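You operate a simulated robot arm through the tools that you are given. There is no shell and no other tool.

You are at the controls of a simulated robot arm. One attempt, no reset.

Task
Wind the two open lipsticks down and put their own caps back on.
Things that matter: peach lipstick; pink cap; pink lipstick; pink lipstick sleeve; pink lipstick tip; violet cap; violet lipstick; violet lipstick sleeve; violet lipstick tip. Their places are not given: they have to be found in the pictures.

The check looks at the end state, three seconds after you hand in, the way a careful person would. Anything else that was tipped, shoved, dropped, spilled or broken makes it a failure. A push-on lid holds only when it is set on centred and level and pressed home; a screw cap is set on level and turned clockwise until tight.

Robot
A 7-joint arm with a two-finger parallel gripper, fixed in place. Base frame: the origin is at the foot of the arm, x ahead of it, y to its left, z up; the work surface is at about z = 0.8. Lengths are in m, angles in degrees, forces in N, time in s.
With the tool pointing down near the work surface it reaches from about 0.24 to 0.64 m from the base axis. Its first joint turns from -166.0 to 166.0 degrees. Payload 1.57 kg.
The TCP is the grasp point between the finger pads, 0.03 m short of the fingertips. In the tool frame z runs along the fingers and y along their closing line. The gripper opens to 0.08 m. The fingers are 0.017 m wide and 0.012 m thick; the gripper's body (0.04 by 0.082 m) begins 0.08 m behind the TCP.
Orientation is told as [roll, pitch, yaw] about the base's x, y, z axes, in that order, counted from this pose: with the fingers straight down and closing along the base's y, the tool's x points along the base's -x, its y along +y and its z along -z.

Tools
- The arm moves only by the tool send_rows. Its argument "plan" is text: rows parted by semicolons, each of 7 numbers parted by spaces: the shift along the tool's x, y, z in m, then the turn, a rotation vector about the tool's x, y, z in degrees, then the finger opening in m, from 0 to 0.08. In form: x y z rx ry rz hand; .... A call has 1 to 20 rows; each row is the pose to reach, as a shift and turn from the pose commanded when the call began, along the tool's axes at that moment. A row lasts 0.2 s, in which the tool goes at most 0.05 m and 8.6 degrees; a call with a longer step from one row to the next is refused whole, and so is a gripper value outside its range. Where a pose cannot be reached the arm comes as near as it can. A force on the tool above 40 N (or 10 N above the force at the start of the call, whichever is more), or a blocked arm, ends the call early, and 0.2 s more pass. The fingers move at their own pace (about 0.072 m/s each) and stop on an object; they squeeze with about 25 N. The grip force told is the motor's: it shows also when the fingers shut on nothing. Time passes only in rows, and 0.2 s behind the last, so rows that repeat a pose let the fingers close. The reply holds the time, the measured pose of the TCP, the force on the tool along the base axes, the opening and the grip force, in the units named above and with some noise, with the torque about the TCP (base axes, N m) and any sound that the robot's microphone picked up, and new pictures: "views" is both (left out), scene, wrist or none.
- Cameras (640 x 400 px; columns grow to the right, rows downward): "scene" is fixed at [0.3893, 0.6528, 1.4125]; the picture's right is [-1.00, -0.03, 0.00], its down [-0.01, 0.34, -0.94] and it looks along [0.02, -0.94, -0.34] (base axes); focal length 368 px, centre (320, 200). "wrist" rides on the gripper at [0.072, -0.007, -0.122] in the tool frame; the picture's right is [0.09, 1.00, 0.00], its down [-0.84, 0.08, -0.54] and it looks along [-0.54, 0.05, 0.84] (tool axes); focal length 238 px, centre (320, 200).
- slide_trunk(by): slides the trunk up (or, below 0, down) by that many m; the arm rides with it, the base frame stays. It gives what a move gives, with no picture.
- probe_pixels(camera, pixels): for up to 12 pixels [column, row] of the newest picture of that camera ("zoom" is the newest enlarged one), the place [x, y, z] in the base frame of the surface seen there, good to about 0.002 m, but the place of the scene camera against the robot may be out by one fixed shift of up to 0.018 m in any direction. No time passes.
- inspect(camera, box): a new picture of the part [left, top, right, bottom] of that camera's present view, enlarged. No time passes.
- sign_off(): hands the job in; it is judged then, once.

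Open the gripper and draw the arm clear of the work before you hand the job in, unless the task says otherwise.

The tools are called by a JSON object that holds its "fn" and its "kwargs". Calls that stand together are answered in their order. send_rows: Moves the arm, as the interface text tells. Its arguments: {"type":"object","properties":{"plan":{"type":"string"},"views":{"type":"string","enum":["both","scene","wrist","none"]}},"required":["plan"]} The other tools are called the same way: slide_trunk (by) slides the trunk up or down; probe_pixels (camera, pixels) gives the place of the surface under pixels of a picture; inspect (camera, box) takes an enlarged picture of a part of a camera's view; sign_off () hands the job in.

At the start:

```text
time_s: 0.0
ee_pos: [0.291, -0.4008, 1.116]
tcp_rot: [0.0, 0.0, -0.1]
contact_force: [-0.4, 0.5, 0.3]
ft_torque: [-0.01, -0.04, 0.0]
width: 0.08
grip_force: 0.0
trunk travel left (down, up): [-0.6, 0.39]
```

scene: 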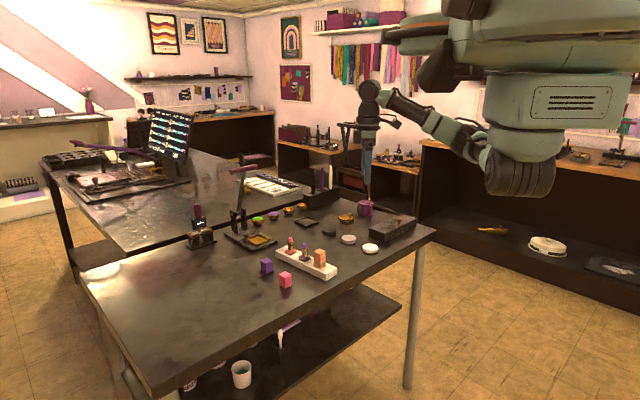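
wrist: 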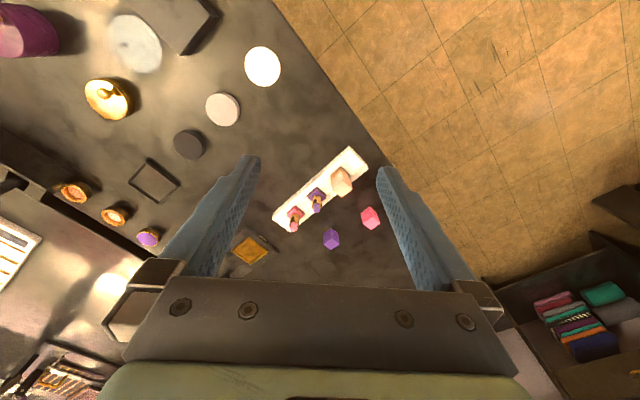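

The scene shows a white stand around (305,262) with three lipsticks and two caps at (266,266) and (286,280). I'll enlarge both views.

{"fn": "inspect", "kwargs": {"camera": "scene", "box": [230, 220, 358, 300]}}

{"fn": "inspect", "kwargs": {"camera": "wrist", "box": [256, 140, 400, 260]}}

```text
5.00 times, centred on (294, 260) of scene
```

zoom: 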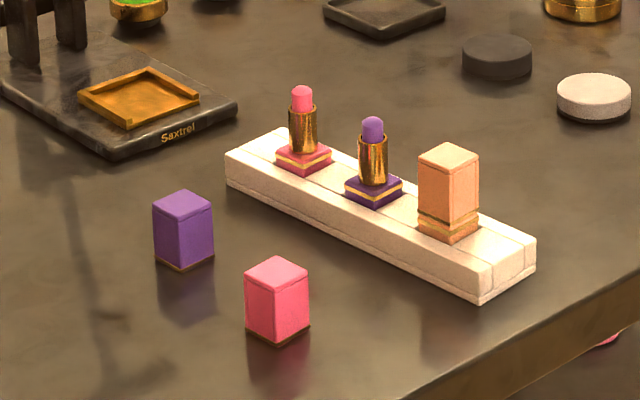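

```text
3.33 times, centred on (328, 200) of wrist
```

zoom: 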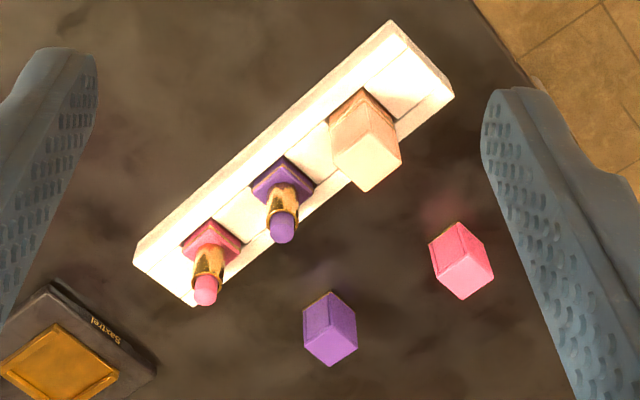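

The newest zoom is of the wrist. I probe the sleeves, tips, bases, caps and stand there.

{"fn": "probe_pixels", "kwargs": {"camera": "zoom", "pixels": [[205, 290], [209, 262], [282, 226], [283, 200], [365, 130], [460, 255], [330, 325], [150, 250], [400, 40], [195, 240], [450, 95], [240, 400]]}}

{"fn": "probe_pixels", "kwargs": {"camera": "scene", "pixels": [[290, 240], [290, 246], [304, 246], [304, 252], [319, 250], [266, 260], [285, 273], [280, 250], [330, 270]]}}

```text
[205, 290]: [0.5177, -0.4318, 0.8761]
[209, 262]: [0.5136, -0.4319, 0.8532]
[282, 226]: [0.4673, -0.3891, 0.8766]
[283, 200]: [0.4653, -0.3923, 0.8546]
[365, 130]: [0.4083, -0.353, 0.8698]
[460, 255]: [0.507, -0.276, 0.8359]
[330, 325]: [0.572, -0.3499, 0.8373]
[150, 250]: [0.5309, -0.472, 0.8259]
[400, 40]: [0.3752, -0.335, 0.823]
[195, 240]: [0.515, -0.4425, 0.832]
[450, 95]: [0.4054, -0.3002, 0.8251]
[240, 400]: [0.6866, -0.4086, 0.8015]
```

```text
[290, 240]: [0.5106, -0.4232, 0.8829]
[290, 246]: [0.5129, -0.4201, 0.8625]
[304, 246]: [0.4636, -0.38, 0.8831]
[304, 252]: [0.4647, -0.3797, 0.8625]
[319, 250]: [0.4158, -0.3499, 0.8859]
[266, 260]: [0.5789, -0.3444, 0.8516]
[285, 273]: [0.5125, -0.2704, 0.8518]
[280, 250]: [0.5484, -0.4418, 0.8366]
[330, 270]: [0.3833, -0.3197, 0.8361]
```

The stand runs radially (about -40° in the base), with the pink lipstick farthest out near (0.514,-0.432). I move closer, yawed -40°, to see it better.

{"fn": "send_rows", "kwargs": {"plan": "-0.02 0.008 0.02 0 0 8 0.08; -0.045 0.015 0.04 0 0 16 0.08; -0.07 0.023 0.06 0 0 24 0.08; -0.095 0.03 0.08 0 0 32 0.08; -0.12 0.036 0.1 0 0 40 0.08; -0.12 0.036 0.1 0 0 40 0.08"}}

```text
time_s: 1.4
ee_pos: [0.4105, -0.3665, 1.0161]
tcp_rot: [0.0, 0.0, -40.2]
contact_force: [0.1, 0.4, 0.5]
ft_torque: [0.01, -0.01, 0.01]
width: 0.0799
grip_force: 0.1
trunk travel left (down, up): [-0.6, 0.39]
```

scene: 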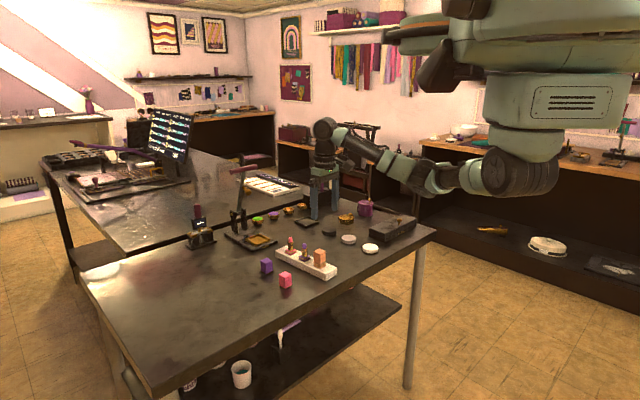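
wrist: 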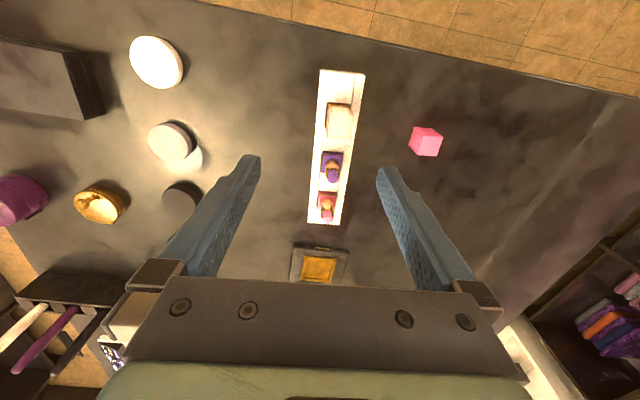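

Enlarging the wrist view around the stand for precise probing.

{"fn": "inspect", "kwargs": {"camera": "wrist", "box": [270, 60, 462, 240]}}

```text
2.22 times, centred on (366, 150) of wrist
```

zoom: 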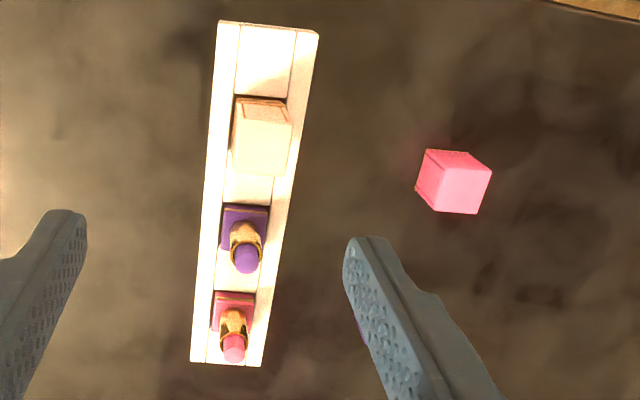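

{"fn": "probe_pixels", "kwargs": {"camera": "zoom", "pixels": [[219, 22], [317, 34], [192, 360], [261, 365], [245, 258], [234, 347], [240, 100], [285, 103], [226, 210], [266, 213], [216, 296], [252, 299]]}}

{"fn": "probe_pixels", "kwargs": {"camera": "zoom", "pixels": [[445, 160], [430, 151], [470, 153], [488, 170], [477, 210], [437, 208], [460, 190], [245, 232], [232, 318], [265, 140], [265, 80], [420, 180]]}}

```text
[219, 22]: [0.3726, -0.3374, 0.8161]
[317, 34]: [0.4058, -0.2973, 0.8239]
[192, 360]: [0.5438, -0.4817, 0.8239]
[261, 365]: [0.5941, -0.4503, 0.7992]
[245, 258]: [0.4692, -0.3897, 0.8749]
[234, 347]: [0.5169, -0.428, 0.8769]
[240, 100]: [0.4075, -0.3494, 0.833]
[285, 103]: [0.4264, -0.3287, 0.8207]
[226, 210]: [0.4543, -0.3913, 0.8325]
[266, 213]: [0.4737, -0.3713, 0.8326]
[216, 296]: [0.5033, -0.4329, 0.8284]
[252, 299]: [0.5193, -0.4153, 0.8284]
```

```text
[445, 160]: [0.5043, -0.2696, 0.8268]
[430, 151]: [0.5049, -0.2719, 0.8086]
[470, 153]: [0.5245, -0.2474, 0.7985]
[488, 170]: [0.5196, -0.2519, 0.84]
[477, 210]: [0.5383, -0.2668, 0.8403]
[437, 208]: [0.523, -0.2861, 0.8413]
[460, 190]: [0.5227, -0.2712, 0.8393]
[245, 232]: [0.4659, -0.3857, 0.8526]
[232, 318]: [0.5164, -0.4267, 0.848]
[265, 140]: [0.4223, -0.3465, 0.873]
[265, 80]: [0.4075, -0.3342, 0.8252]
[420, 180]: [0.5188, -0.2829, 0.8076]
```

I test the reach over the pink lipstick (about 0.677 m out) at a safe height.

{"fn": "send_rows", "kwargs": {"plan": "-0.03 0.005 0 0 0 0 0.08; -0.06 0.01 0 0 0 0 0.08; -0.09 0.015 0.0 0 0 0 0.08; -0.127 0.0206 0.0 0 0 0 0.08; -0.127 0.0206 0.0 0 0 0 0.08;-0.127 0.0206 0.0 0 0 0 0.08"}}

```text
time_s: 2.8
ee_pos: [0.4993, -0.4133, 1.0129]
tcp_rot: [0.0, 0.1, -40.0]
contact_force: [0.1, 0.1, -0.1]
ft_torque: [0.01, -0.01, 0.02]
width: 0.0801
grip_force: 0.1
out of reach, approached as far as the arm can: row 4, 5, 6
trunk travel left (down, up): [-0.6, 0.39]
```

scene: 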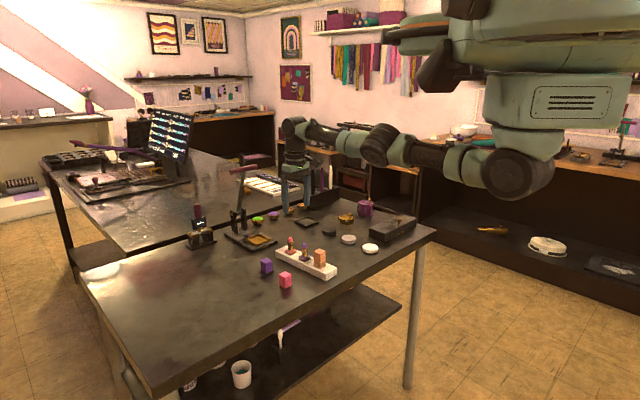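
wrist: 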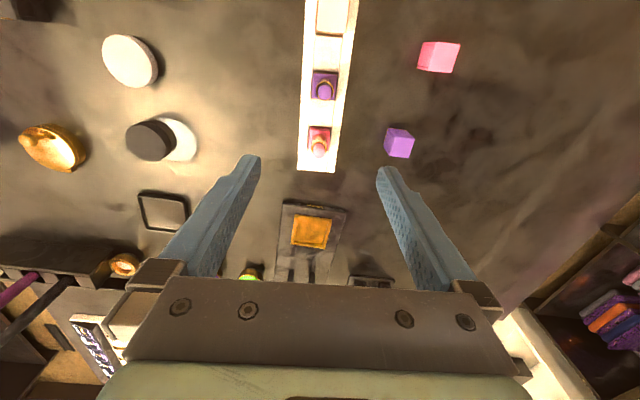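

Reach stops at 0.648 m. I probe the lipsticks and caps again from this nearer viewpoint.

{"fn": "inspect", "kwargs": {"camera": "wrist", "box": [290, 40, 370, 190]}}

{"fn": "probe_pixels", "kwargs": {"camera": "wrist", "pixels": [[318, 147], [318, 141], [324, 93], [324, 88], [310, 128], [329, 128], [313, 73], [337, 73], [399, 138], [438, 50], [300, 170], [335, 172]]}}

```text
2.67 times, centred on (330, 115) of wrist
```

zoom: 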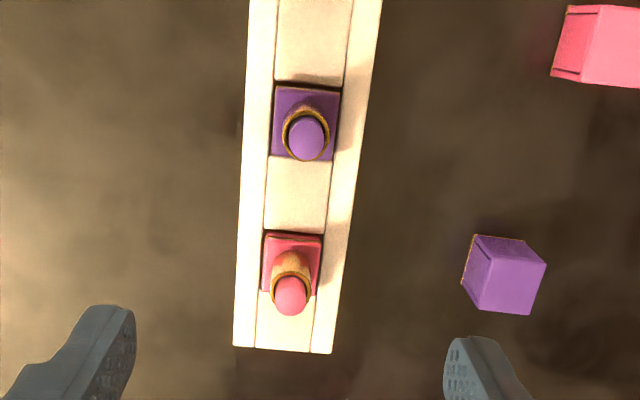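

```text
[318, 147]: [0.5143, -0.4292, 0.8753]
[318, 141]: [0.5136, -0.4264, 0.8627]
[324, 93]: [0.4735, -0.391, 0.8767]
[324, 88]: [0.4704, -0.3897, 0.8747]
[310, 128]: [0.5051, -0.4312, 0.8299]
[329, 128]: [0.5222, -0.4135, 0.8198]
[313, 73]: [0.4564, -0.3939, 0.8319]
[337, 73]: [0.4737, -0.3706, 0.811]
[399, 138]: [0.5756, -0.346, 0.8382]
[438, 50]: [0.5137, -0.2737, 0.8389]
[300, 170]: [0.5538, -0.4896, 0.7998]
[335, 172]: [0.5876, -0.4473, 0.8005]
```

{"fn": "probe_pixels", "kwargs": {"camera": "zoom", "pixels": [[277, 90], [337, 94], [333, 157], [274, 153], [306, 140], [285, 130], [327, 130], [306, 107], [267, 238], [318, 241], [291, 297], [276, 288]]}}

{"fn": "probe_pixels", "kwargs": {"camera": "zoom", "pixels": [[306, 288], [291, 270], [496, 240], [543, 265], [528, 312], [481, 307], [510, 280], [570, 10], [637, 85], [585, 80], [246, 347], [330, 353]]}}

```text
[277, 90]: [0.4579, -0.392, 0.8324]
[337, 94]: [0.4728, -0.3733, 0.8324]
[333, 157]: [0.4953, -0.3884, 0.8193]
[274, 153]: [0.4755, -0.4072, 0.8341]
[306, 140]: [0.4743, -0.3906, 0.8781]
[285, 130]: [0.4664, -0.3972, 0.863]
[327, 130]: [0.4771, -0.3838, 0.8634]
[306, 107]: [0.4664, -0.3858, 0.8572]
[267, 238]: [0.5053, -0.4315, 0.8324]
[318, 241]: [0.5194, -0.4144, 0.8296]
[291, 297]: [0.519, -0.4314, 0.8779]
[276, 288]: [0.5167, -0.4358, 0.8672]
```

```text
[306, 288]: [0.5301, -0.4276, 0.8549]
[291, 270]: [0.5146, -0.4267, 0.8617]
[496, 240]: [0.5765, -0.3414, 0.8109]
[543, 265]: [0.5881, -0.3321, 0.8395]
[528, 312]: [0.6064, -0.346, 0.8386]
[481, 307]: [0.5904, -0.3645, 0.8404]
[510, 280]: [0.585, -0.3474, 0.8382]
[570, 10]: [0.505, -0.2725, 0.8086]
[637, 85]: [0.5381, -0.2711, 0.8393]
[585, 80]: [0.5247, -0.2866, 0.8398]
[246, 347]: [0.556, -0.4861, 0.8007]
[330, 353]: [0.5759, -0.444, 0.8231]
```

Violet axis ≈ (0.473,-0.390), pink axis ≈ (0.520,-0.4315), violet cap ≈ (0.589,-0.348), pink cap ≈ (0.521,-0.269). I pull inward a bit to learn where the commanded pose is after the reach limit.

{"fn": "send_rows", "kwargs": {"plan": "0.03 0 0 0 0 0 0.05; 0.06 0 0 0 0 0 0.05; 0.06 0 0 0 0 0 0.05", "views": "none"}}

```text
time_s: 3.6
ee_pos: [0.4535, -0.3748, 1.0144]
tcp_rot: [0.0, 0.1, -40.1]
contact_force: [0.0, 0.6, -0.4]
ft_torque: [-0.01, 0.01, -0.01]
width: 0.0501
grip_force: 0.1
trunk travel left (down, up): [-0.6, 0.39]
```

Commanded pose equals the reached pose. Now I go above the violet lipstick, fingertips just over the tip, opening 0.05.

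{"fn": "send_rows", "kwargs": {"plan": "-0.0247 0.0009 0.03 0 0 0 0.05; -0.0247 0.0009 0.06 0 0 0 0.05; -0.0247 0.0009 0.092 0 0 0 0.05; -0.0247 0.0009 0.092 0 0 0 0.05"}}

```text
time_s: 4.6
ee_pos: [0.4746, -0.388, 0.9223]
tcp_rot: [0.0, 0.0, -40.1]
contact_force: [0.5, -0.5, -0.3]
ft_torque: [-0.01, 0.01, -0.02]
width: 0.0499
grip_force: 0.1
trunk travel left (down, up): [-0.6, 0.39]
```

scene: 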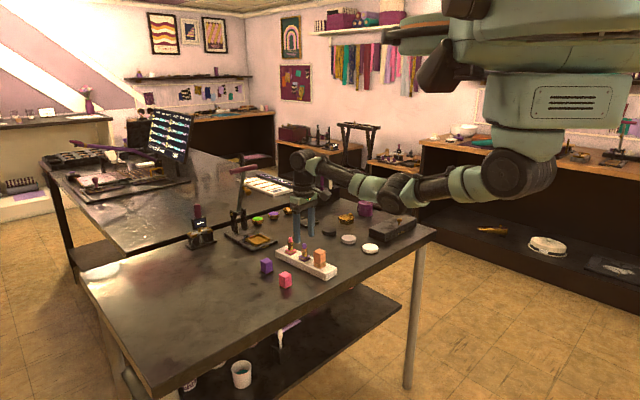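
wrist: 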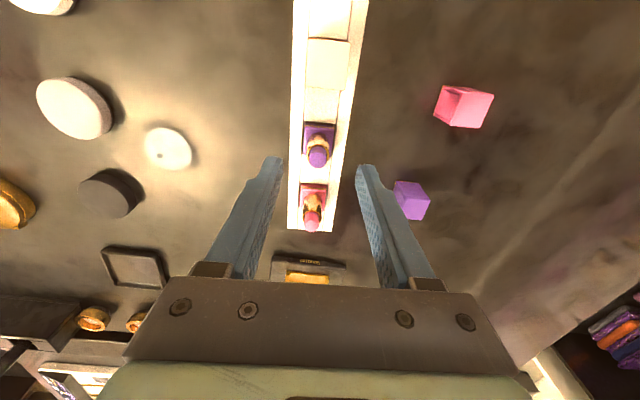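

Close in, I refine the violet and pink positions.

{"fn": "inspect", "kwargs": {"camera": "wrist", "box": [280, 110, 360, 240]}}

```text
3.08 times, centred on (320, 175) of wrist
```

zoom: 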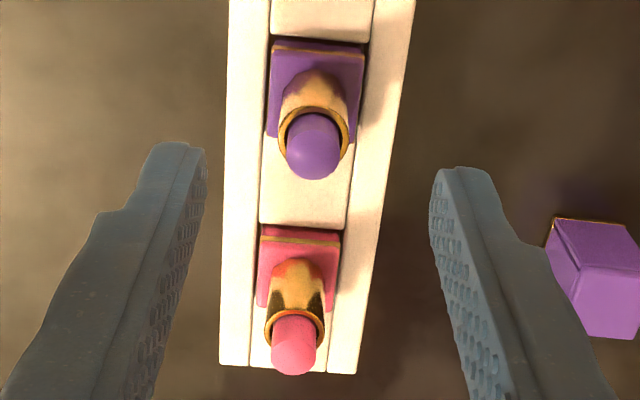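

{"fn": "probe_pixels", "kwargs": {"camera": "zoom", "pixels": [[281, 135], [346, 135], [313, 107], [313, 165], [313, 145], [274, 48], [362, 54], [357, 135], [269, 131], [294, 360], [268, 335], [321, 335]]}}

{"fn": "probe_pixels", "kwargs": {"camera": "zoom", "pixels": [[263, 238], [338, 244], [262, 300], [332, 305], [225, 362], [355, 372], [232, 20], [410, 20], [560, 222], [620, 225], [635, 335], [580, 330]]}}

```text
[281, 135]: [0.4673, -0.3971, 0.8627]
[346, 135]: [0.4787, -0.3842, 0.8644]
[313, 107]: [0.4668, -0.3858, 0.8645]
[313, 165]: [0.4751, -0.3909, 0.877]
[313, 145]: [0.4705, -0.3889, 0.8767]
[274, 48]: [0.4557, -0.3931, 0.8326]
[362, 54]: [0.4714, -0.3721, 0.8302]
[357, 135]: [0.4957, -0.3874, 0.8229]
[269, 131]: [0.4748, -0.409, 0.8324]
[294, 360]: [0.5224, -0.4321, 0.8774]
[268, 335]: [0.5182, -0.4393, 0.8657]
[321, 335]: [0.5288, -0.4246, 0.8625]
```

```text
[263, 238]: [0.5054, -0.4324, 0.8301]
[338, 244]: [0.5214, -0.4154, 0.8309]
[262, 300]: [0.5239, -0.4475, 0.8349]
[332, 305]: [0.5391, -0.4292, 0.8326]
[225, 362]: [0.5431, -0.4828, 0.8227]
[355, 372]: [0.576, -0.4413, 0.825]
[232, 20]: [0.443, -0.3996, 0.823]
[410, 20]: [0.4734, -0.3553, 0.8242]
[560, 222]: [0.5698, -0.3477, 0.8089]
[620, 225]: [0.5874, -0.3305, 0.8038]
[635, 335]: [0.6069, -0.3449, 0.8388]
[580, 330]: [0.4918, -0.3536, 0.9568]
```

Violet axis refined to (0.473,-0.3906), pink to (0.5225,-0.4315). I take a repeat pose reading to judge the measurement noise.

{"fn": "send_rows", "kwargs": {"plan": "0 0 0 0 0 0 0.04", "views": "none"}}

{"fn": "send_rows", "kwargs": {"plan": "0 0 0 0 0 0 0.04", "views": "none"}}

```text
time_s: 5.0
ee_pos: [0.4742, -0.388, 0.922]
tcp_rot: [-0.1, -0.1, -39.9]
contact_force: [-0.8, 1.0, -0.3]
ft_torque: [-0.01, -0.01, 0.01]
width: 0.0401
grip_force: 0.0
trunk travel left (down, up): [-0.6, 0.39]
```

```text
time_s: 5.4
ee_pos: [0.4751, -0.388, 0.9233]
tcp_rot: [0.0, 0.0, -40.1]
contact_force: [0.1, 0.8, 0.3]
ft_torque: [-0.01, 0.0, -0.02]
width: 0.0398
grip_force: 0.1
trunk travel left (down, up): [-0.6, 0.39]
```

Readings repeat within 0.5 mm; the pixel offset of the violet sleeve (column ≈318 vs 320.6) agrees with a −2.7 mm tool-y correction. I correct and lower so the fingertips are just above the base top, then close.

{"fn": "send_rows", "kwargs": {"plan": "-0.0004 -0.0027 0 0 0 0 0.04; -0.0004 -0.0027 0.02 0 0 0 0.04; -0.0004 -0.0027 0.04 0 0 0 0.04; -0.0004 -0.0027 0.053 0 0 0 0.04; -0.0004 -0.0027 0.053 0 0 0 0.04"}}

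```text
time_s: 6.6
ee_pos: [0.4719, -0.3921, 0.8701]
tcp_rot: [0.0, 0.1, -40.0]
contact_force: [-1.5, -0.1, 0.7]
ft_torque: [0.0, -0.01, -0.01]
width: 0.04
grip_force: 0.1
trunk travel left (down, up): [-0.6, 0.39]
```

scene: 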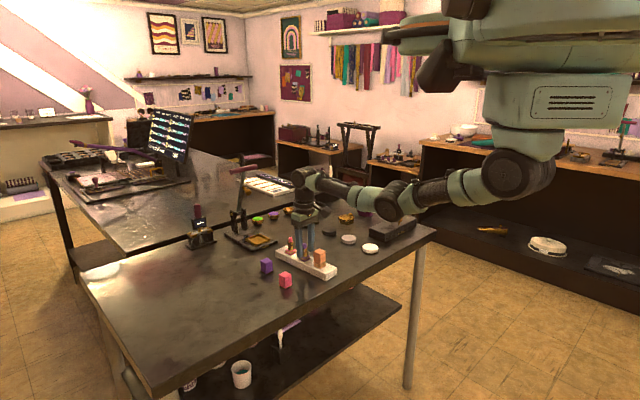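
wrist: 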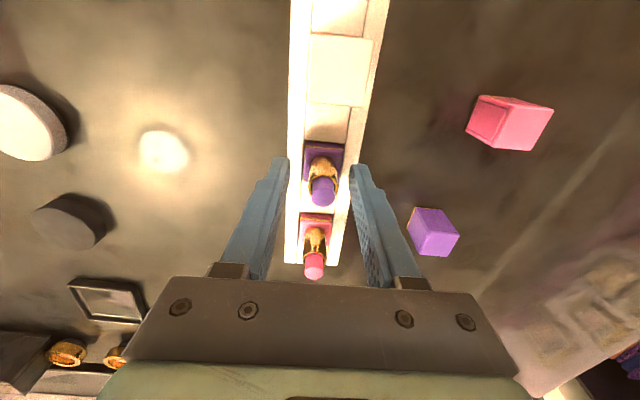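

{"fn": "inspect", "kwargs": {"camera": "wrist", "box": [270, 130, 370, 240]}}

```text
3.64 times, centred on (320, 185) of wrist
```

zoom: 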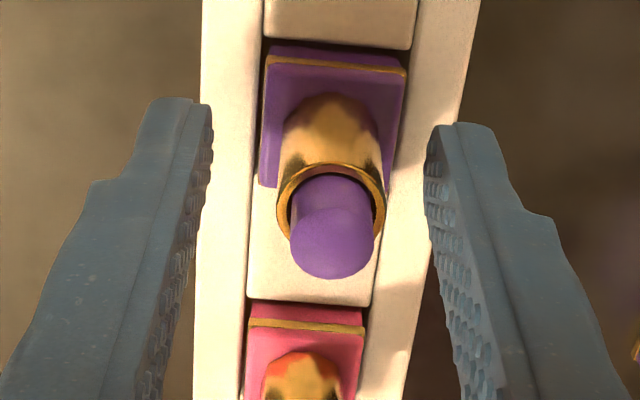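

The sleeve centre (zoom 331) sits right of the finger midpoint (≈319), so I shift +1.8 mm in tool y and close gently.

{"fn": "send_rows", "kwargs": {"plan": "-0.0005 0.0018 0 0 0 0 0.03; -0.0005 0.0018 0 0 0 0 0.024; -0.0005 0.0018 0 0 0 0 0.015; -0.0005 0.0018 0 0 0 0 0.010; -0.0005 0.0018 0 0 0 0 0.010", "views": "wrist"}}

```text
time_s: 7.8
ee_pos: [0.4734, -0.3905, 0.8697]
tcp_rot: [0.0, 0.1, -40.0]
contact_force: [-0.2, 0.2, -0.4]
ft_torque: [-0.01, 0.01, -0.02]
width: 0.017
grip_force: 24.5
trunk travel left (down, up): [-0.6, 0.39]
```

wrist: 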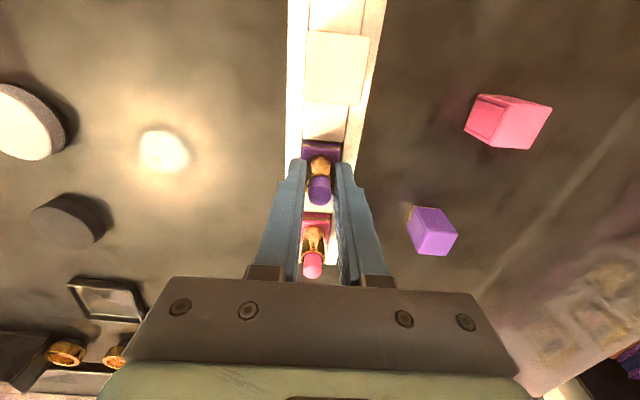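

Gripped at 0.017 m with no side force. I turn the sleeve 32° counter-clockwise seen from above as a test and watch the tip.

{"fn": "send_rows", "kwargs": {"plan": "0 0 0 0 0 -8 0.010; 0 0 0 0 0 -16 0.01; 0 0 0 0 0 -24 0.01; 0 0 0 0 0 -32 0.01; 0 0 0 0 0 -32 0.01", "views": "wrist"}}

{"fn": "inspect", "kwargs": {"camera": "wrist", "box": [270, 130, 370, 240]}}

```text
time_s: 9.0
ee_pos: [0.4745, -0.3904, 0.8692]
tcp_rot: [0.0, 0.0, -7.9]
contact_force: [1.3, 1.2, -0.7]
ft_torque: [0.09, -0.06, 0.0]
width: 0.0172
grip_force: 25.1
trunk travel left (down, up): [-0.6, 0.39]
```

wrist: 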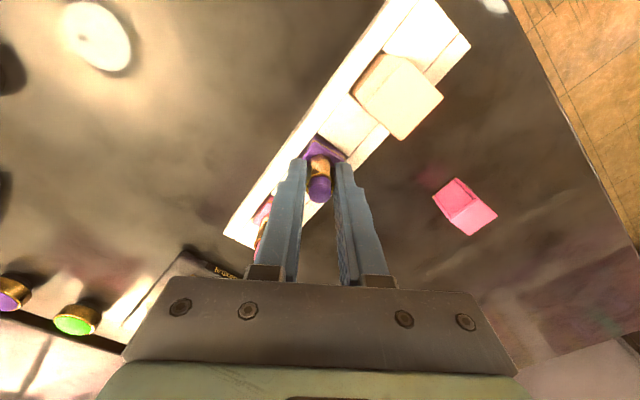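

```text
3.64 times, centred on (320, 185) of wrist
```

zoom: 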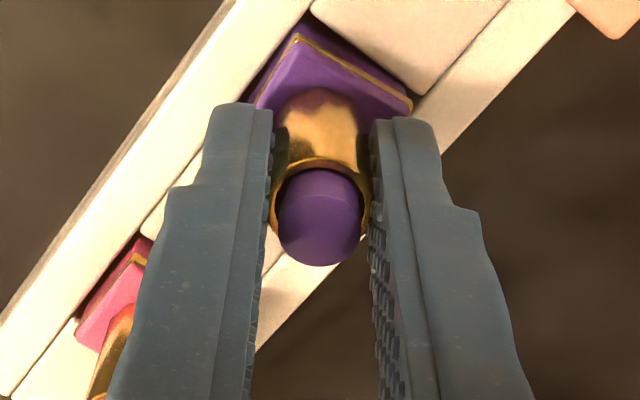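

The base stayed; I check whether the tip lowered.

{"fn": "probe_pixels", "kwargs": {"camera": "zoom", "pixels": [[320, 255], [320, 245], [320, 230], [320, 215], [320, 164], [280, 210], [362, 210], [320, 130]]}}

{"fn": "inspect", "kwargs": {"camera": "scene", "box": [270, 220, 350, 280]}}

```text
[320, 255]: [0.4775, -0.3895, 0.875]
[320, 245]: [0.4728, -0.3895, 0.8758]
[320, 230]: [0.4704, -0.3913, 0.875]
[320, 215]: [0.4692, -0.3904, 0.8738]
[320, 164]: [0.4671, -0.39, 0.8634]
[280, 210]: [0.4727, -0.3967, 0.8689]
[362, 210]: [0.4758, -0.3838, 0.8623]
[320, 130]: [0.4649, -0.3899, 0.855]
```

```text
6.67 times, centred on (310, 250) of scene
```

zoom: 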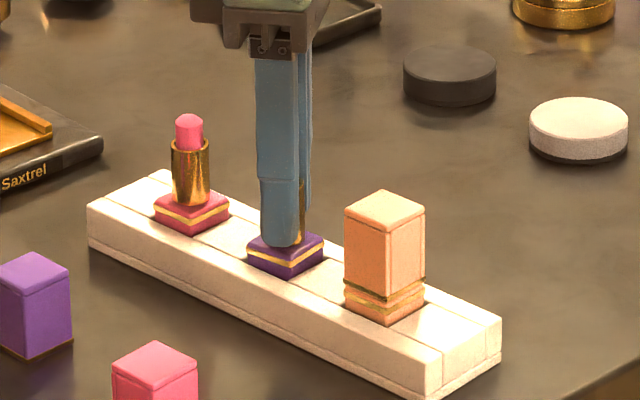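

The tip is about 2 mm lower (0.8775→0.8755), so counter-clockwise from above is winding down. I keep turning another 88°.

{"fn": "send_rows", "kwargs": {"plan": "0 0 0 0 0 -8 0.010; 0 0 0 0 0 -16 0.01; 0 0 0 0 0 -24 0.01; 0 0 0 0 0 -32 0.01; 0 0 0 0 0 -40 0.01; 0 0 0 0 0 -48 0.01; 0 0 0 0 0 -56 0.01; 0 0 0 0 0 -64 0.01; 0 0 0 0 0 -72 0.01; 0 0 0 0 0 -80 0.01; 0 0 0 0 0 -88 0.01; 0 0 0 0 0 -88 0.01"}}

{"fn": "inspect", "kwargs": {"camera": "wrist", "box": [270, 130, 370, 240]}}

```text
time_s: 11.6
ee_pos: [0.4744, -0.3925, 0.8701]
tcp_rot: [0.0, 0.0, 80.2]
contact_force: [2.2, -2.1, 0.6]
ft_torque: [-0.11, -0.12, -0.03]
width: 0.0174
grip_force: 24.7
trunk travel left (down, up): [-0.6, 0.39]
```

scene: 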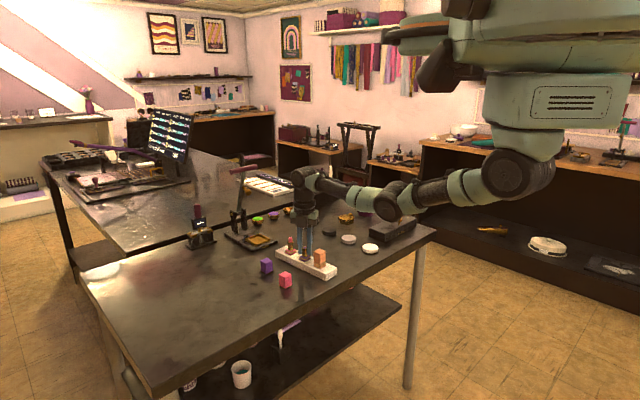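
wrist: 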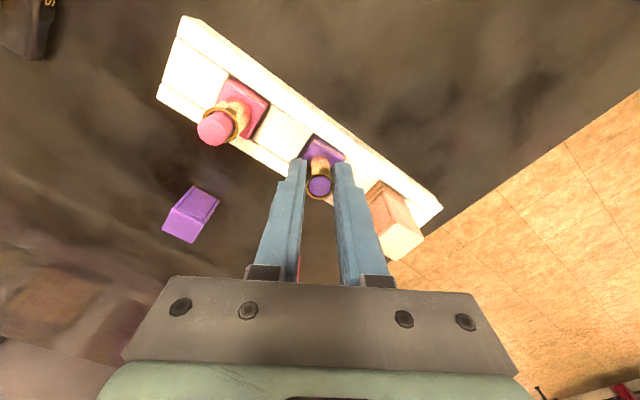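

```text
3.64 times, centred on (320, 185) of wrist
```

zoom: 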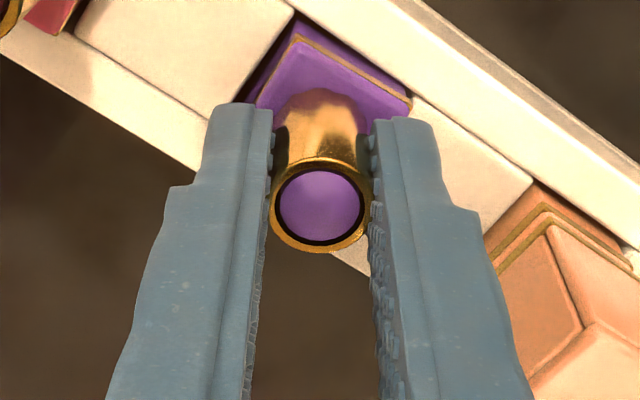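

The tip is level with the sleeve rim after 120°. I keep turning 56° more in steps, watching for an end stop.

{"fn": "send_rows", "kwargs": {"plan": "0 0 0 0 0 -8 0.010; 0 0 0 0 0 -16 0.01; 0 0 0 0 0 -24 0.01; 0 0 0 0 0 -32 0.01; 0 0 0 0 0 -40 0.01; 0 0 0 0 0 -48 0.01; 0 0 0 0 0 -56 0.01;  0 0 0 0 0 -56 0.01", "views": "wrist"}}

{"fn": "inspect", "kwargs": {"camera": "wrist", "box": [270, 130, 370, 240]}}

```text
time_s: 13.4
ee_pos: [0.4751, -0.3912, 0.8693]
tcp_rot: [0.0, 0.0, 136.0]
contact_force: [2.7, -1.6, 0.2]
ft_torque: [-0.07, -0.13, -0.11]
width: 0.017
grip_force: 25.3
trunk travel left (down, up): [-0.6, 0.39]
```

wrist: 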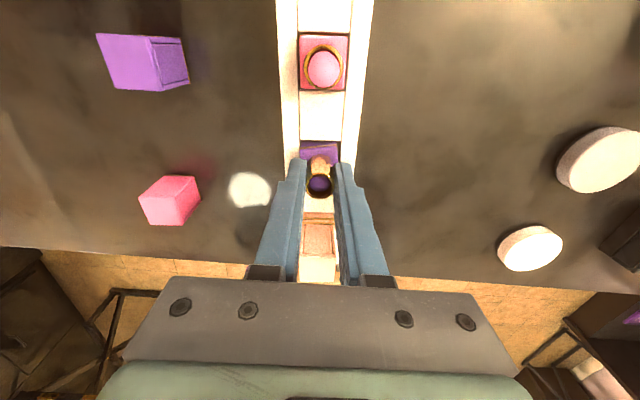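

```text
3.64 times, centred on (320, 185) of wrist
```

zoom: 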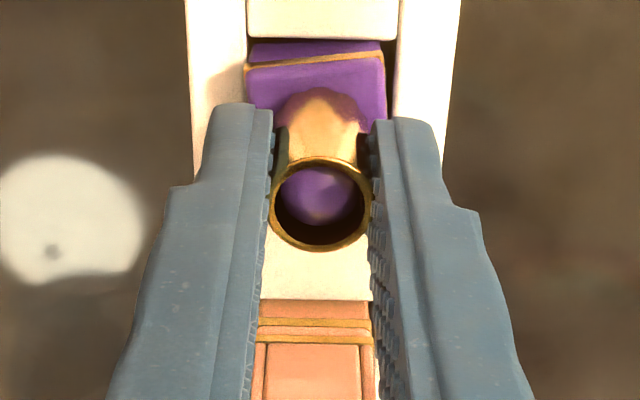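

The tip is now deep in the sleeve (zoom 318,190) and torque is rising, so it's at its lower end; the base seems slightly rotated in its slot. I open and look from a bit higher.

{"fn": "send_rows", "kwargs": {"plan": "0 0 0 0 0 0 0.03; 0 0 0 0 0 0 0.036; 0 0 -0.02 0 0 0 0.036; 0 0 -0.04 0 0 0 0.04; 0 0 -0.04 0 0 0 0.05"}}

{"fn": "inspect", "kwargs": {"camera": "wrist", "box": [270, 30, 370, 200]}}

```text
time_s: 14.6
ee_pos: [0.4742, -0.3909, 0.9094]
tcp_rot: [0.0, -0.1, 136.0]
contact_force: [-0.6, 0.6, 0.2]
ft_torque: [-0.02, -0.03, 0.0]
width: 0.0499
grip_force: 0.1
trunk travel left (down, up): [-0.6, 0.39]
```

scene: 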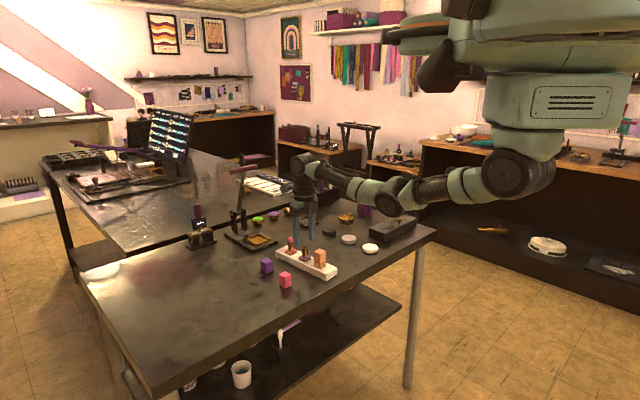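
wrist: 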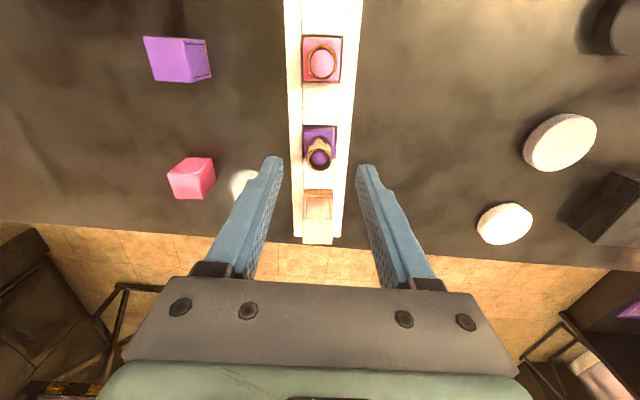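

```text
2.35 times, centred on (320, 115) of wrist
```

zoom: 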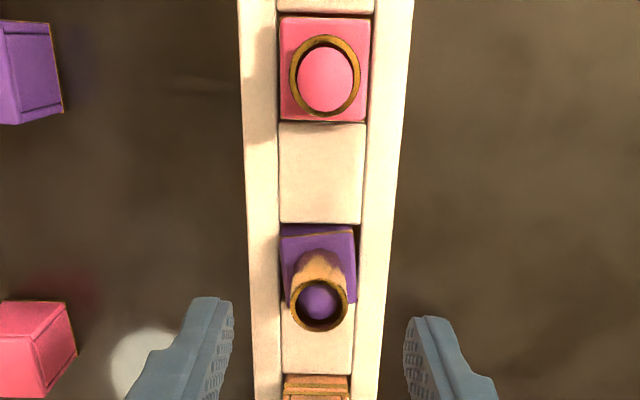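

The violet base is turned ~6° in its slot. I lower over it aligned with the stand (yaw 140.5°), fingertips ~4 mm above the stand rails, and squeeze the base faces to square it up.

{"fn": "send_rows", "kwargs": {"plan": "-0.0014 0.0006 0 0 0 -4.5 0.045; -0.0014 0.0006 0.02 0 0 -4.5 0.045; -0.0014 0.0006 0.04 0 0 -4.5 0.045; -0.0014 0.0006 0.0505 0 0 -4.5 0.045; -0.0014 0.0006 0.0505 0 0 -4.5 0.036; -0.0014 0.0006 0.0505 0 0 -4.5 0.030; -0.0014 0.0006 0.0505 0 0 -4.5 0.026; -0.0014 0.0006 0.0505 0 0 -4.5 0.022; -0.0014 0.0006 0.0505 0 0 -4.5 0.022"}}

{"fn": "inspect", "kwargs": {"camera": "wrist", "box": [270, 130, 370, 240]}}

```text
time_s: 16.6
ee_pos: [0.4731, -0.3899, 0.8594]
tcp_rot: [-0.1, 0.0, 140.5]
contact_force: [0.4, 0.1, -0.6]
ft_torque: [0.0, 0.01, -0.04]
width: 0.0259
grip_force: 25.1
trunk travel left (down, up): [-0.6, 0.39]
```

scene: 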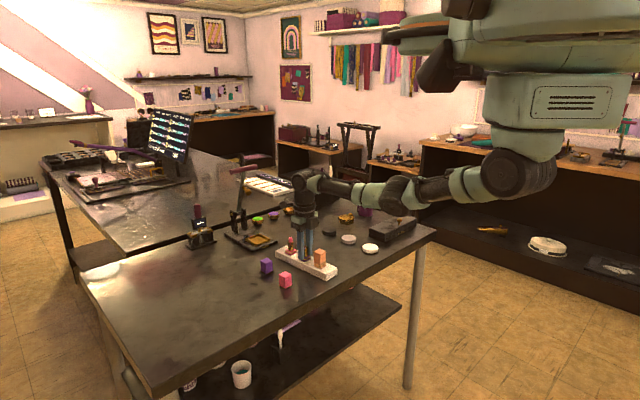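
wrist: 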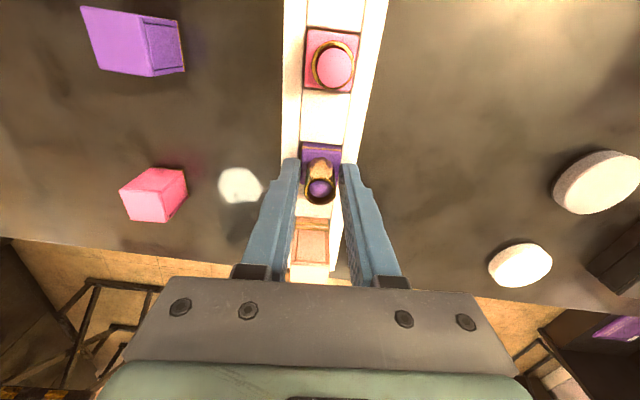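

```text
3.64 times, centred on (320, 185) of wrist
```

zoom: 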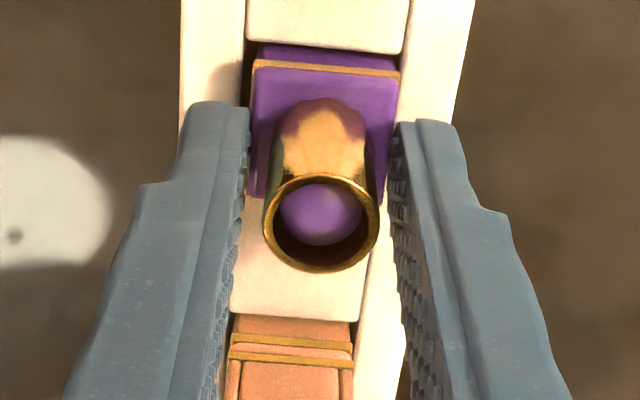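

The base is squared (width 0.0259, centred at 0.473,-0.390). I release, rise and unwind the wrist back toward yaw ~-4°.

{"fn": "send_rows", "kwargs": {"plan": "0 0 0 0 0 0 0.034; 0 0 0 0 0 0 0.044; 0 0 -0.03 0 0 0 0.044; 0 0 -0.06 0 0 8.5 0.044; 0 0 -0.09 0 0 17 0.044; 0 0 -0.09 0 0 25.5 0.044; 0 0 -0.09 0 0 34 0.044; 0 0 -0.09 0 0 42.5 0.044; 0 0 -0.09 0 0 51 0.044; 0 0 -0.09 0 0 59.5 0.044; 0 0 -0.09 0 0 68 0.044; 0 0 -0.09 0 0 76.5 0.044; 0 0 -0.09 0 0 85 0.044; 0 0 -0.09 0 0 93.5 0.044; 0 0 -0.09 0 0 102 0.044; 0 0 -0.09 0 0 110.5 0.044; 0 0 -0.09 0 0 119 0.044; 0 0 -0.09 0 0 127.5 0.044; 0 0 -0.09 0 0 136 0.044; 0 0 -0.09 0 0 144.5 0.044", "views": "none"}}

```text
time_s: 20.8
ee_pos: [0.4731, -0.3913, 0.9487]
tcp_rot: [0.1, 0.0, -4.1]
contact_force: [0.2, 0.6, 0.8]
ft_torque: [-0.01, 0.0, 0.02]
width: 0.044
grip_force: 0.1
trunk travel left (down, up): [-0.6, 0.39]
```

Back to yaw −40° next, then I'll add tilt for reach.

{"fn": "send_rows", "kwargs": {"plan": "0 0 0 0 0 7.1 0.044; 0 0 0 0 0 14.2 0.044; 0 0 0 0 0 21.3 0.044; 0 0 0 0 0 28.4 0.044; 0 0 0 0 0 35.4 0.044; 0 0 0 0 0 35.4 0.044", "views": "wrist"}}

{"fn": "inspect", "kwargs": {"camera": "wrist", "box": [280, 90, 360, 220]}}

```text
time_s: 22.2
ee_pos: [0.4734, -0.3905, 0.949]
tcp_rot: [0.0, 0.0, -39.5]
contact_force: [-0.2, 0.3, 0.1]
ft_torque: [-0.02, -0.01, -0.01]
width: 0.044
grip_force: 0.1
trunk travel left (down, up): [-0.6, 0.39]
```

wrist: 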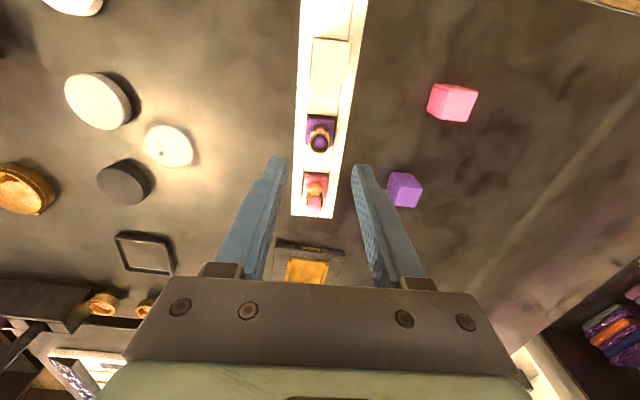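

```text
3.08 times, centred on (320, 155) of wrist
```

zoom: 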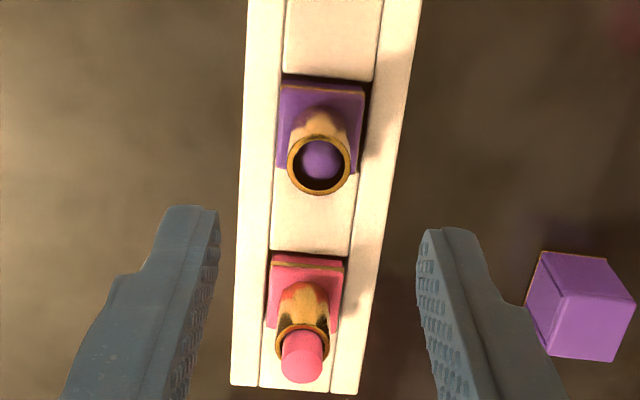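

I tilt the tool 15° outward and move above the pink sleeve, keeping ~4 cm clearance.

{"fn": "send_rows", "kwargs": {"plan": "-0.02 0 0 0 -5 0 0.044; -0.04 0 0 0 -10 0 0.044; -0.0593 -0.0004 0 0 -15 0 0.044; -0.0593 -0.0004 0 0 -15 0 0.044; -0.0593 -0.0004 0 0 -15 0 0.044"}}

{"fn": "inspect", "kwargs": {"camera": "wrist", "box": [270, 100, 370, 220]}}

```text
time_s: 23.4
ee_pos: [0.5187, -0.4271, 0.9472]
tcp_rot: [0.0, -15.1, -39.4]
contact_force: [0.1, -0.1, -0.9]
ft_torque: [0.01, 0.01, 0.0]
width: 0.0441
grip_force: 0.1
trunk travel left (down, up): [-0.6, 0.39]
```

scene: 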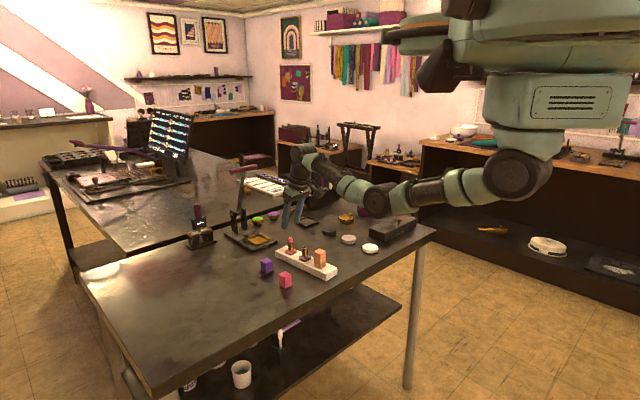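
wrist: 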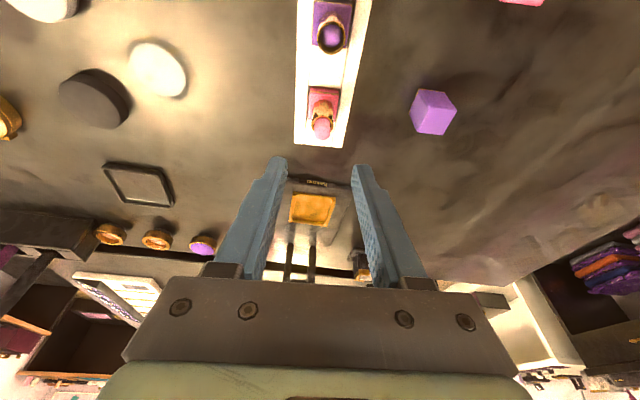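

```text
3.33 times, centred on (320, 160) of wrist
```

zoom: 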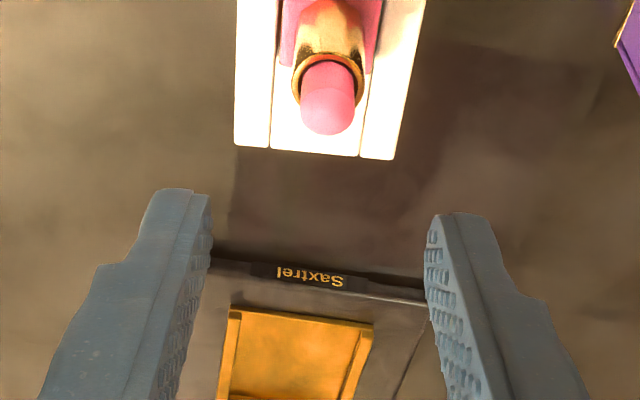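

Reach works with tilt. I re-probe the pink rim, tip and base.

{"fn": "probe_pixels", "kwargs": {"camera": "zoom", "pixels": [[295, 85], [362, 85], [328, 110], [328, 57], [284, 60], [372, 70], [328, 90]]}}

{"fn": "probe_pixels", "kwargs": {"camera": "wrist", "pixels": [[310, 88], [338, 89], [308, 117], [334, 120], [417, 92], [455, 105], [443, 133], [409, 124], [430, 112]]}}

```text
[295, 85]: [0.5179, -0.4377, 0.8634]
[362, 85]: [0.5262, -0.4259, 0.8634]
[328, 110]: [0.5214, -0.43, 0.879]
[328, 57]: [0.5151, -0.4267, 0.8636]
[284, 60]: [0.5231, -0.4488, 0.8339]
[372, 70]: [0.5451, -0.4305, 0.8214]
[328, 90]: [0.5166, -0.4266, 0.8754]
```

```text
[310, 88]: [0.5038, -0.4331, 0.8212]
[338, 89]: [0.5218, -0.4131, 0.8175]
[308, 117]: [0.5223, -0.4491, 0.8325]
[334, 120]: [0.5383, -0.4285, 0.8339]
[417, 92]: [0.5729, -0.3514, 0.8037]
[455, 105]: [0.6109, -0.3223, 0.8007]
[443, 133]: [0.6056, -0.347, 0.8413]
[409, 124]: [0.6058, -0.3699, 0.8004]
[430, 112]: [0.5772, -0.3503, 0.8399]
```

Pink axis ≈ (0.522,-0.4316), and pixel column agrees. I lower vertically over the sleeve with the 15° tilt.

{"fn": "send_rows", "kwargs": {"plan": "0.0065 -0.0003 0.0242 0 0 0 0.04; 0.013 -0.0003 0.0483 0 0 0 0.04; 0.0181 -0.0003 0.0676 0 0 0 0.04; 0.0206 -0.0003 0.0768 0 0 0 0.04; 0.0206 -0.0003 0.0768 0 0 0 0.04"}}

{"fn": "inspect", "kwargs": {"camera": "wrist", "box": [270, 120, 370, 230]}}

{"fn": "inspect", "kwargs": {"camera": "scene", "box": [250, 210, 350, 290]}}

```text
time_s: 24.6
ee_pos: [0.5161, -0.4272, 0.8693]
tcp_rot: [0.0, -15.0, -39.4]
contact_force: [-0.3, 0.0, -0.3]
ft_torque: [0.01, 0.0, -0.02]
width: 0.0396
grip_force: 0.0
trunk travel left (down, up): [-0.6, 0.39]
```

scene: 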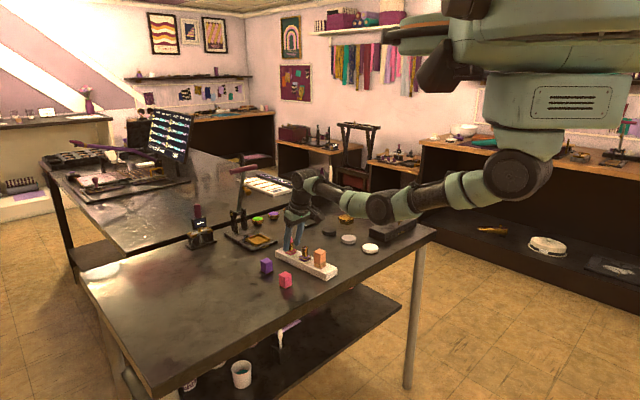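
wrist: 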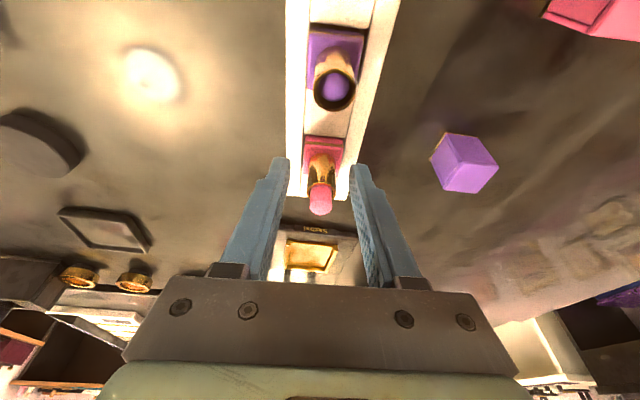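

```text
3.64 times, centred on (320, 175) of wrist
```

zoom: 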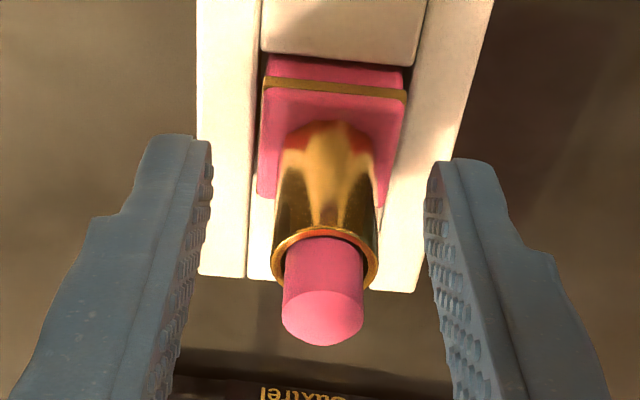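

```text
5.00 times, centred on (300, 250) of scene
```

zoom: 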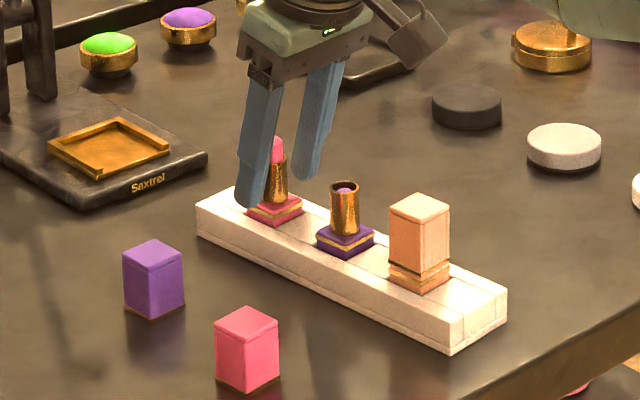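

The sleeve (zoom ≈325) is ~0.8 mm right of centre and I'm 2.6 mm inward. I correct this and close on it.

{"fn": "send_rows", "kwargs": {"plan": "-0.0026 0.0008 0.0007 0 0 0 0.032; -0.0026 0.0008 0.0007 0 0 0 0.024; -0.0026 0.0008 0.0007 0 0 0 0.016; -0.0026 0.0008 0.0007 0 0 0 0.01; -0.0026 0.0008 0.0007 0 0 0 0.01", "views": "wrist"}}

{"fn": "inspect", "kwargs": {"camera": "wrist", "box": [270, 120, 370, 230]}}

```text
time_s: 25.8
ee_pos: [0.5206, -0.4301, 0.8692]
tcp_rot: [0.0, -14.9, -39.4]
contact_force: [-0.1, 0.0, -0.4]
ft_torque: [-0.01, 0.02, 0.0]
width: 0.0164
grip_force: 24.8
trunk travel left (down, up): [-0.6, 0.39]
```

wrist: 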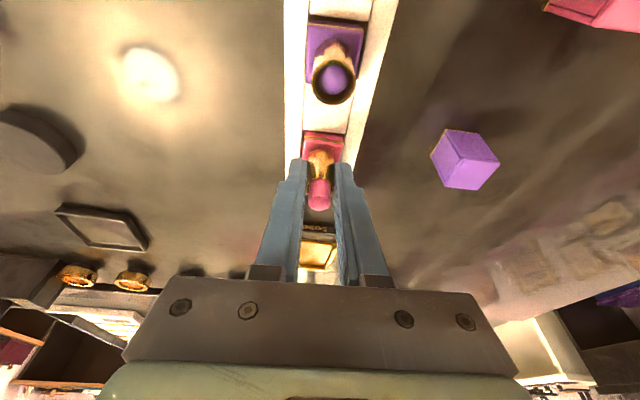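

```text
3.64 times, centred on (320, 175) of wrist
```

zoom: 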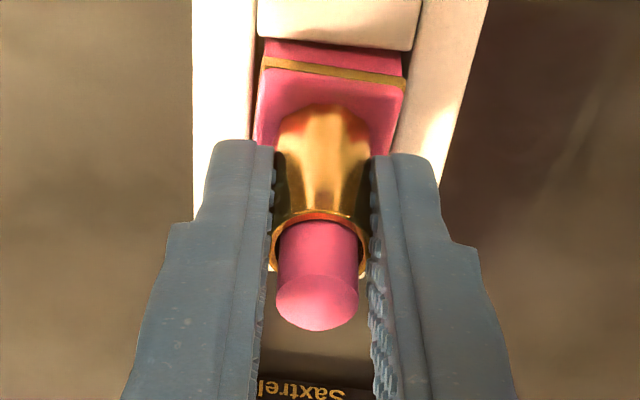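

Gripped with no side load. I turn it 45° counter-clockwise about the vertical through the sleeve axis.

{"fn": "send_rows", "kwargs": {"plan": "0 -0.0004 0 -2.07 0 -7.73 0.01; -0.0001 -0.0008 0 -4.14 0 -15.45 0.01; -0.0002 -0.0012 0.0001 -6.21 0 -23.18 0.01; -0.0004 -0.0016 0.0001 -8.28 0 -30.91 0.01; -0.0007 -0.0019 0.0002 -10.35 0 -38.64 0.01; -0.0008 -0.0021 0.0002 -11.65 0 -43.47 0.01; -0.0008 -0.0021 0.0002 -11.65 0 -43.47 0.01"}}

{"fn": "inspect", "kwargs": {"camera": "wrist", "box": [270, 120, 370, 230]}}

```text
time_s: 27.4
ee_pos: [0.5133, -0.4259, 0.8708]
tcp_rot: [0.0, -15.0, 5.7]
contact_force: [1.1, -1.9, 0.1]
ft_torque: [-0.07, -0.06, 0.01]
width: 0.0172
grip_force: 24.7
out of reach, approached as far as the arm can: row 6, 7
trunk travel left (down, up): [-0.6, 0.39]
```

scene: 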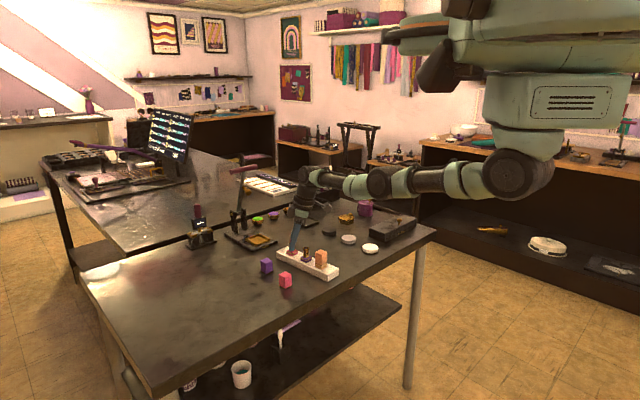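
wrist: 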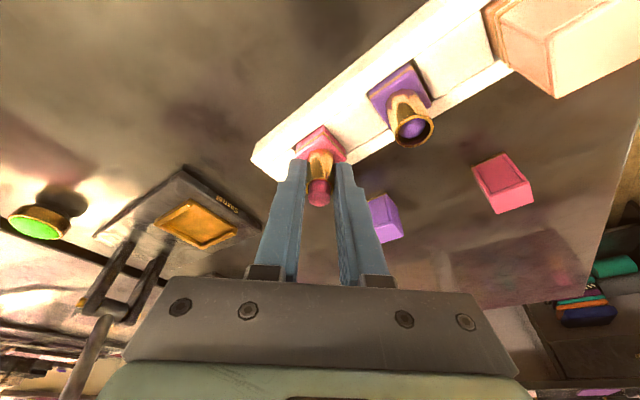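

```text
3.64 times, centred on (320, 175) of wrist
```

zoom: 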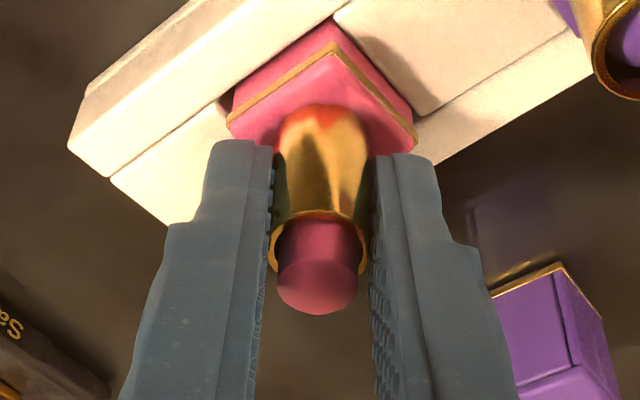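

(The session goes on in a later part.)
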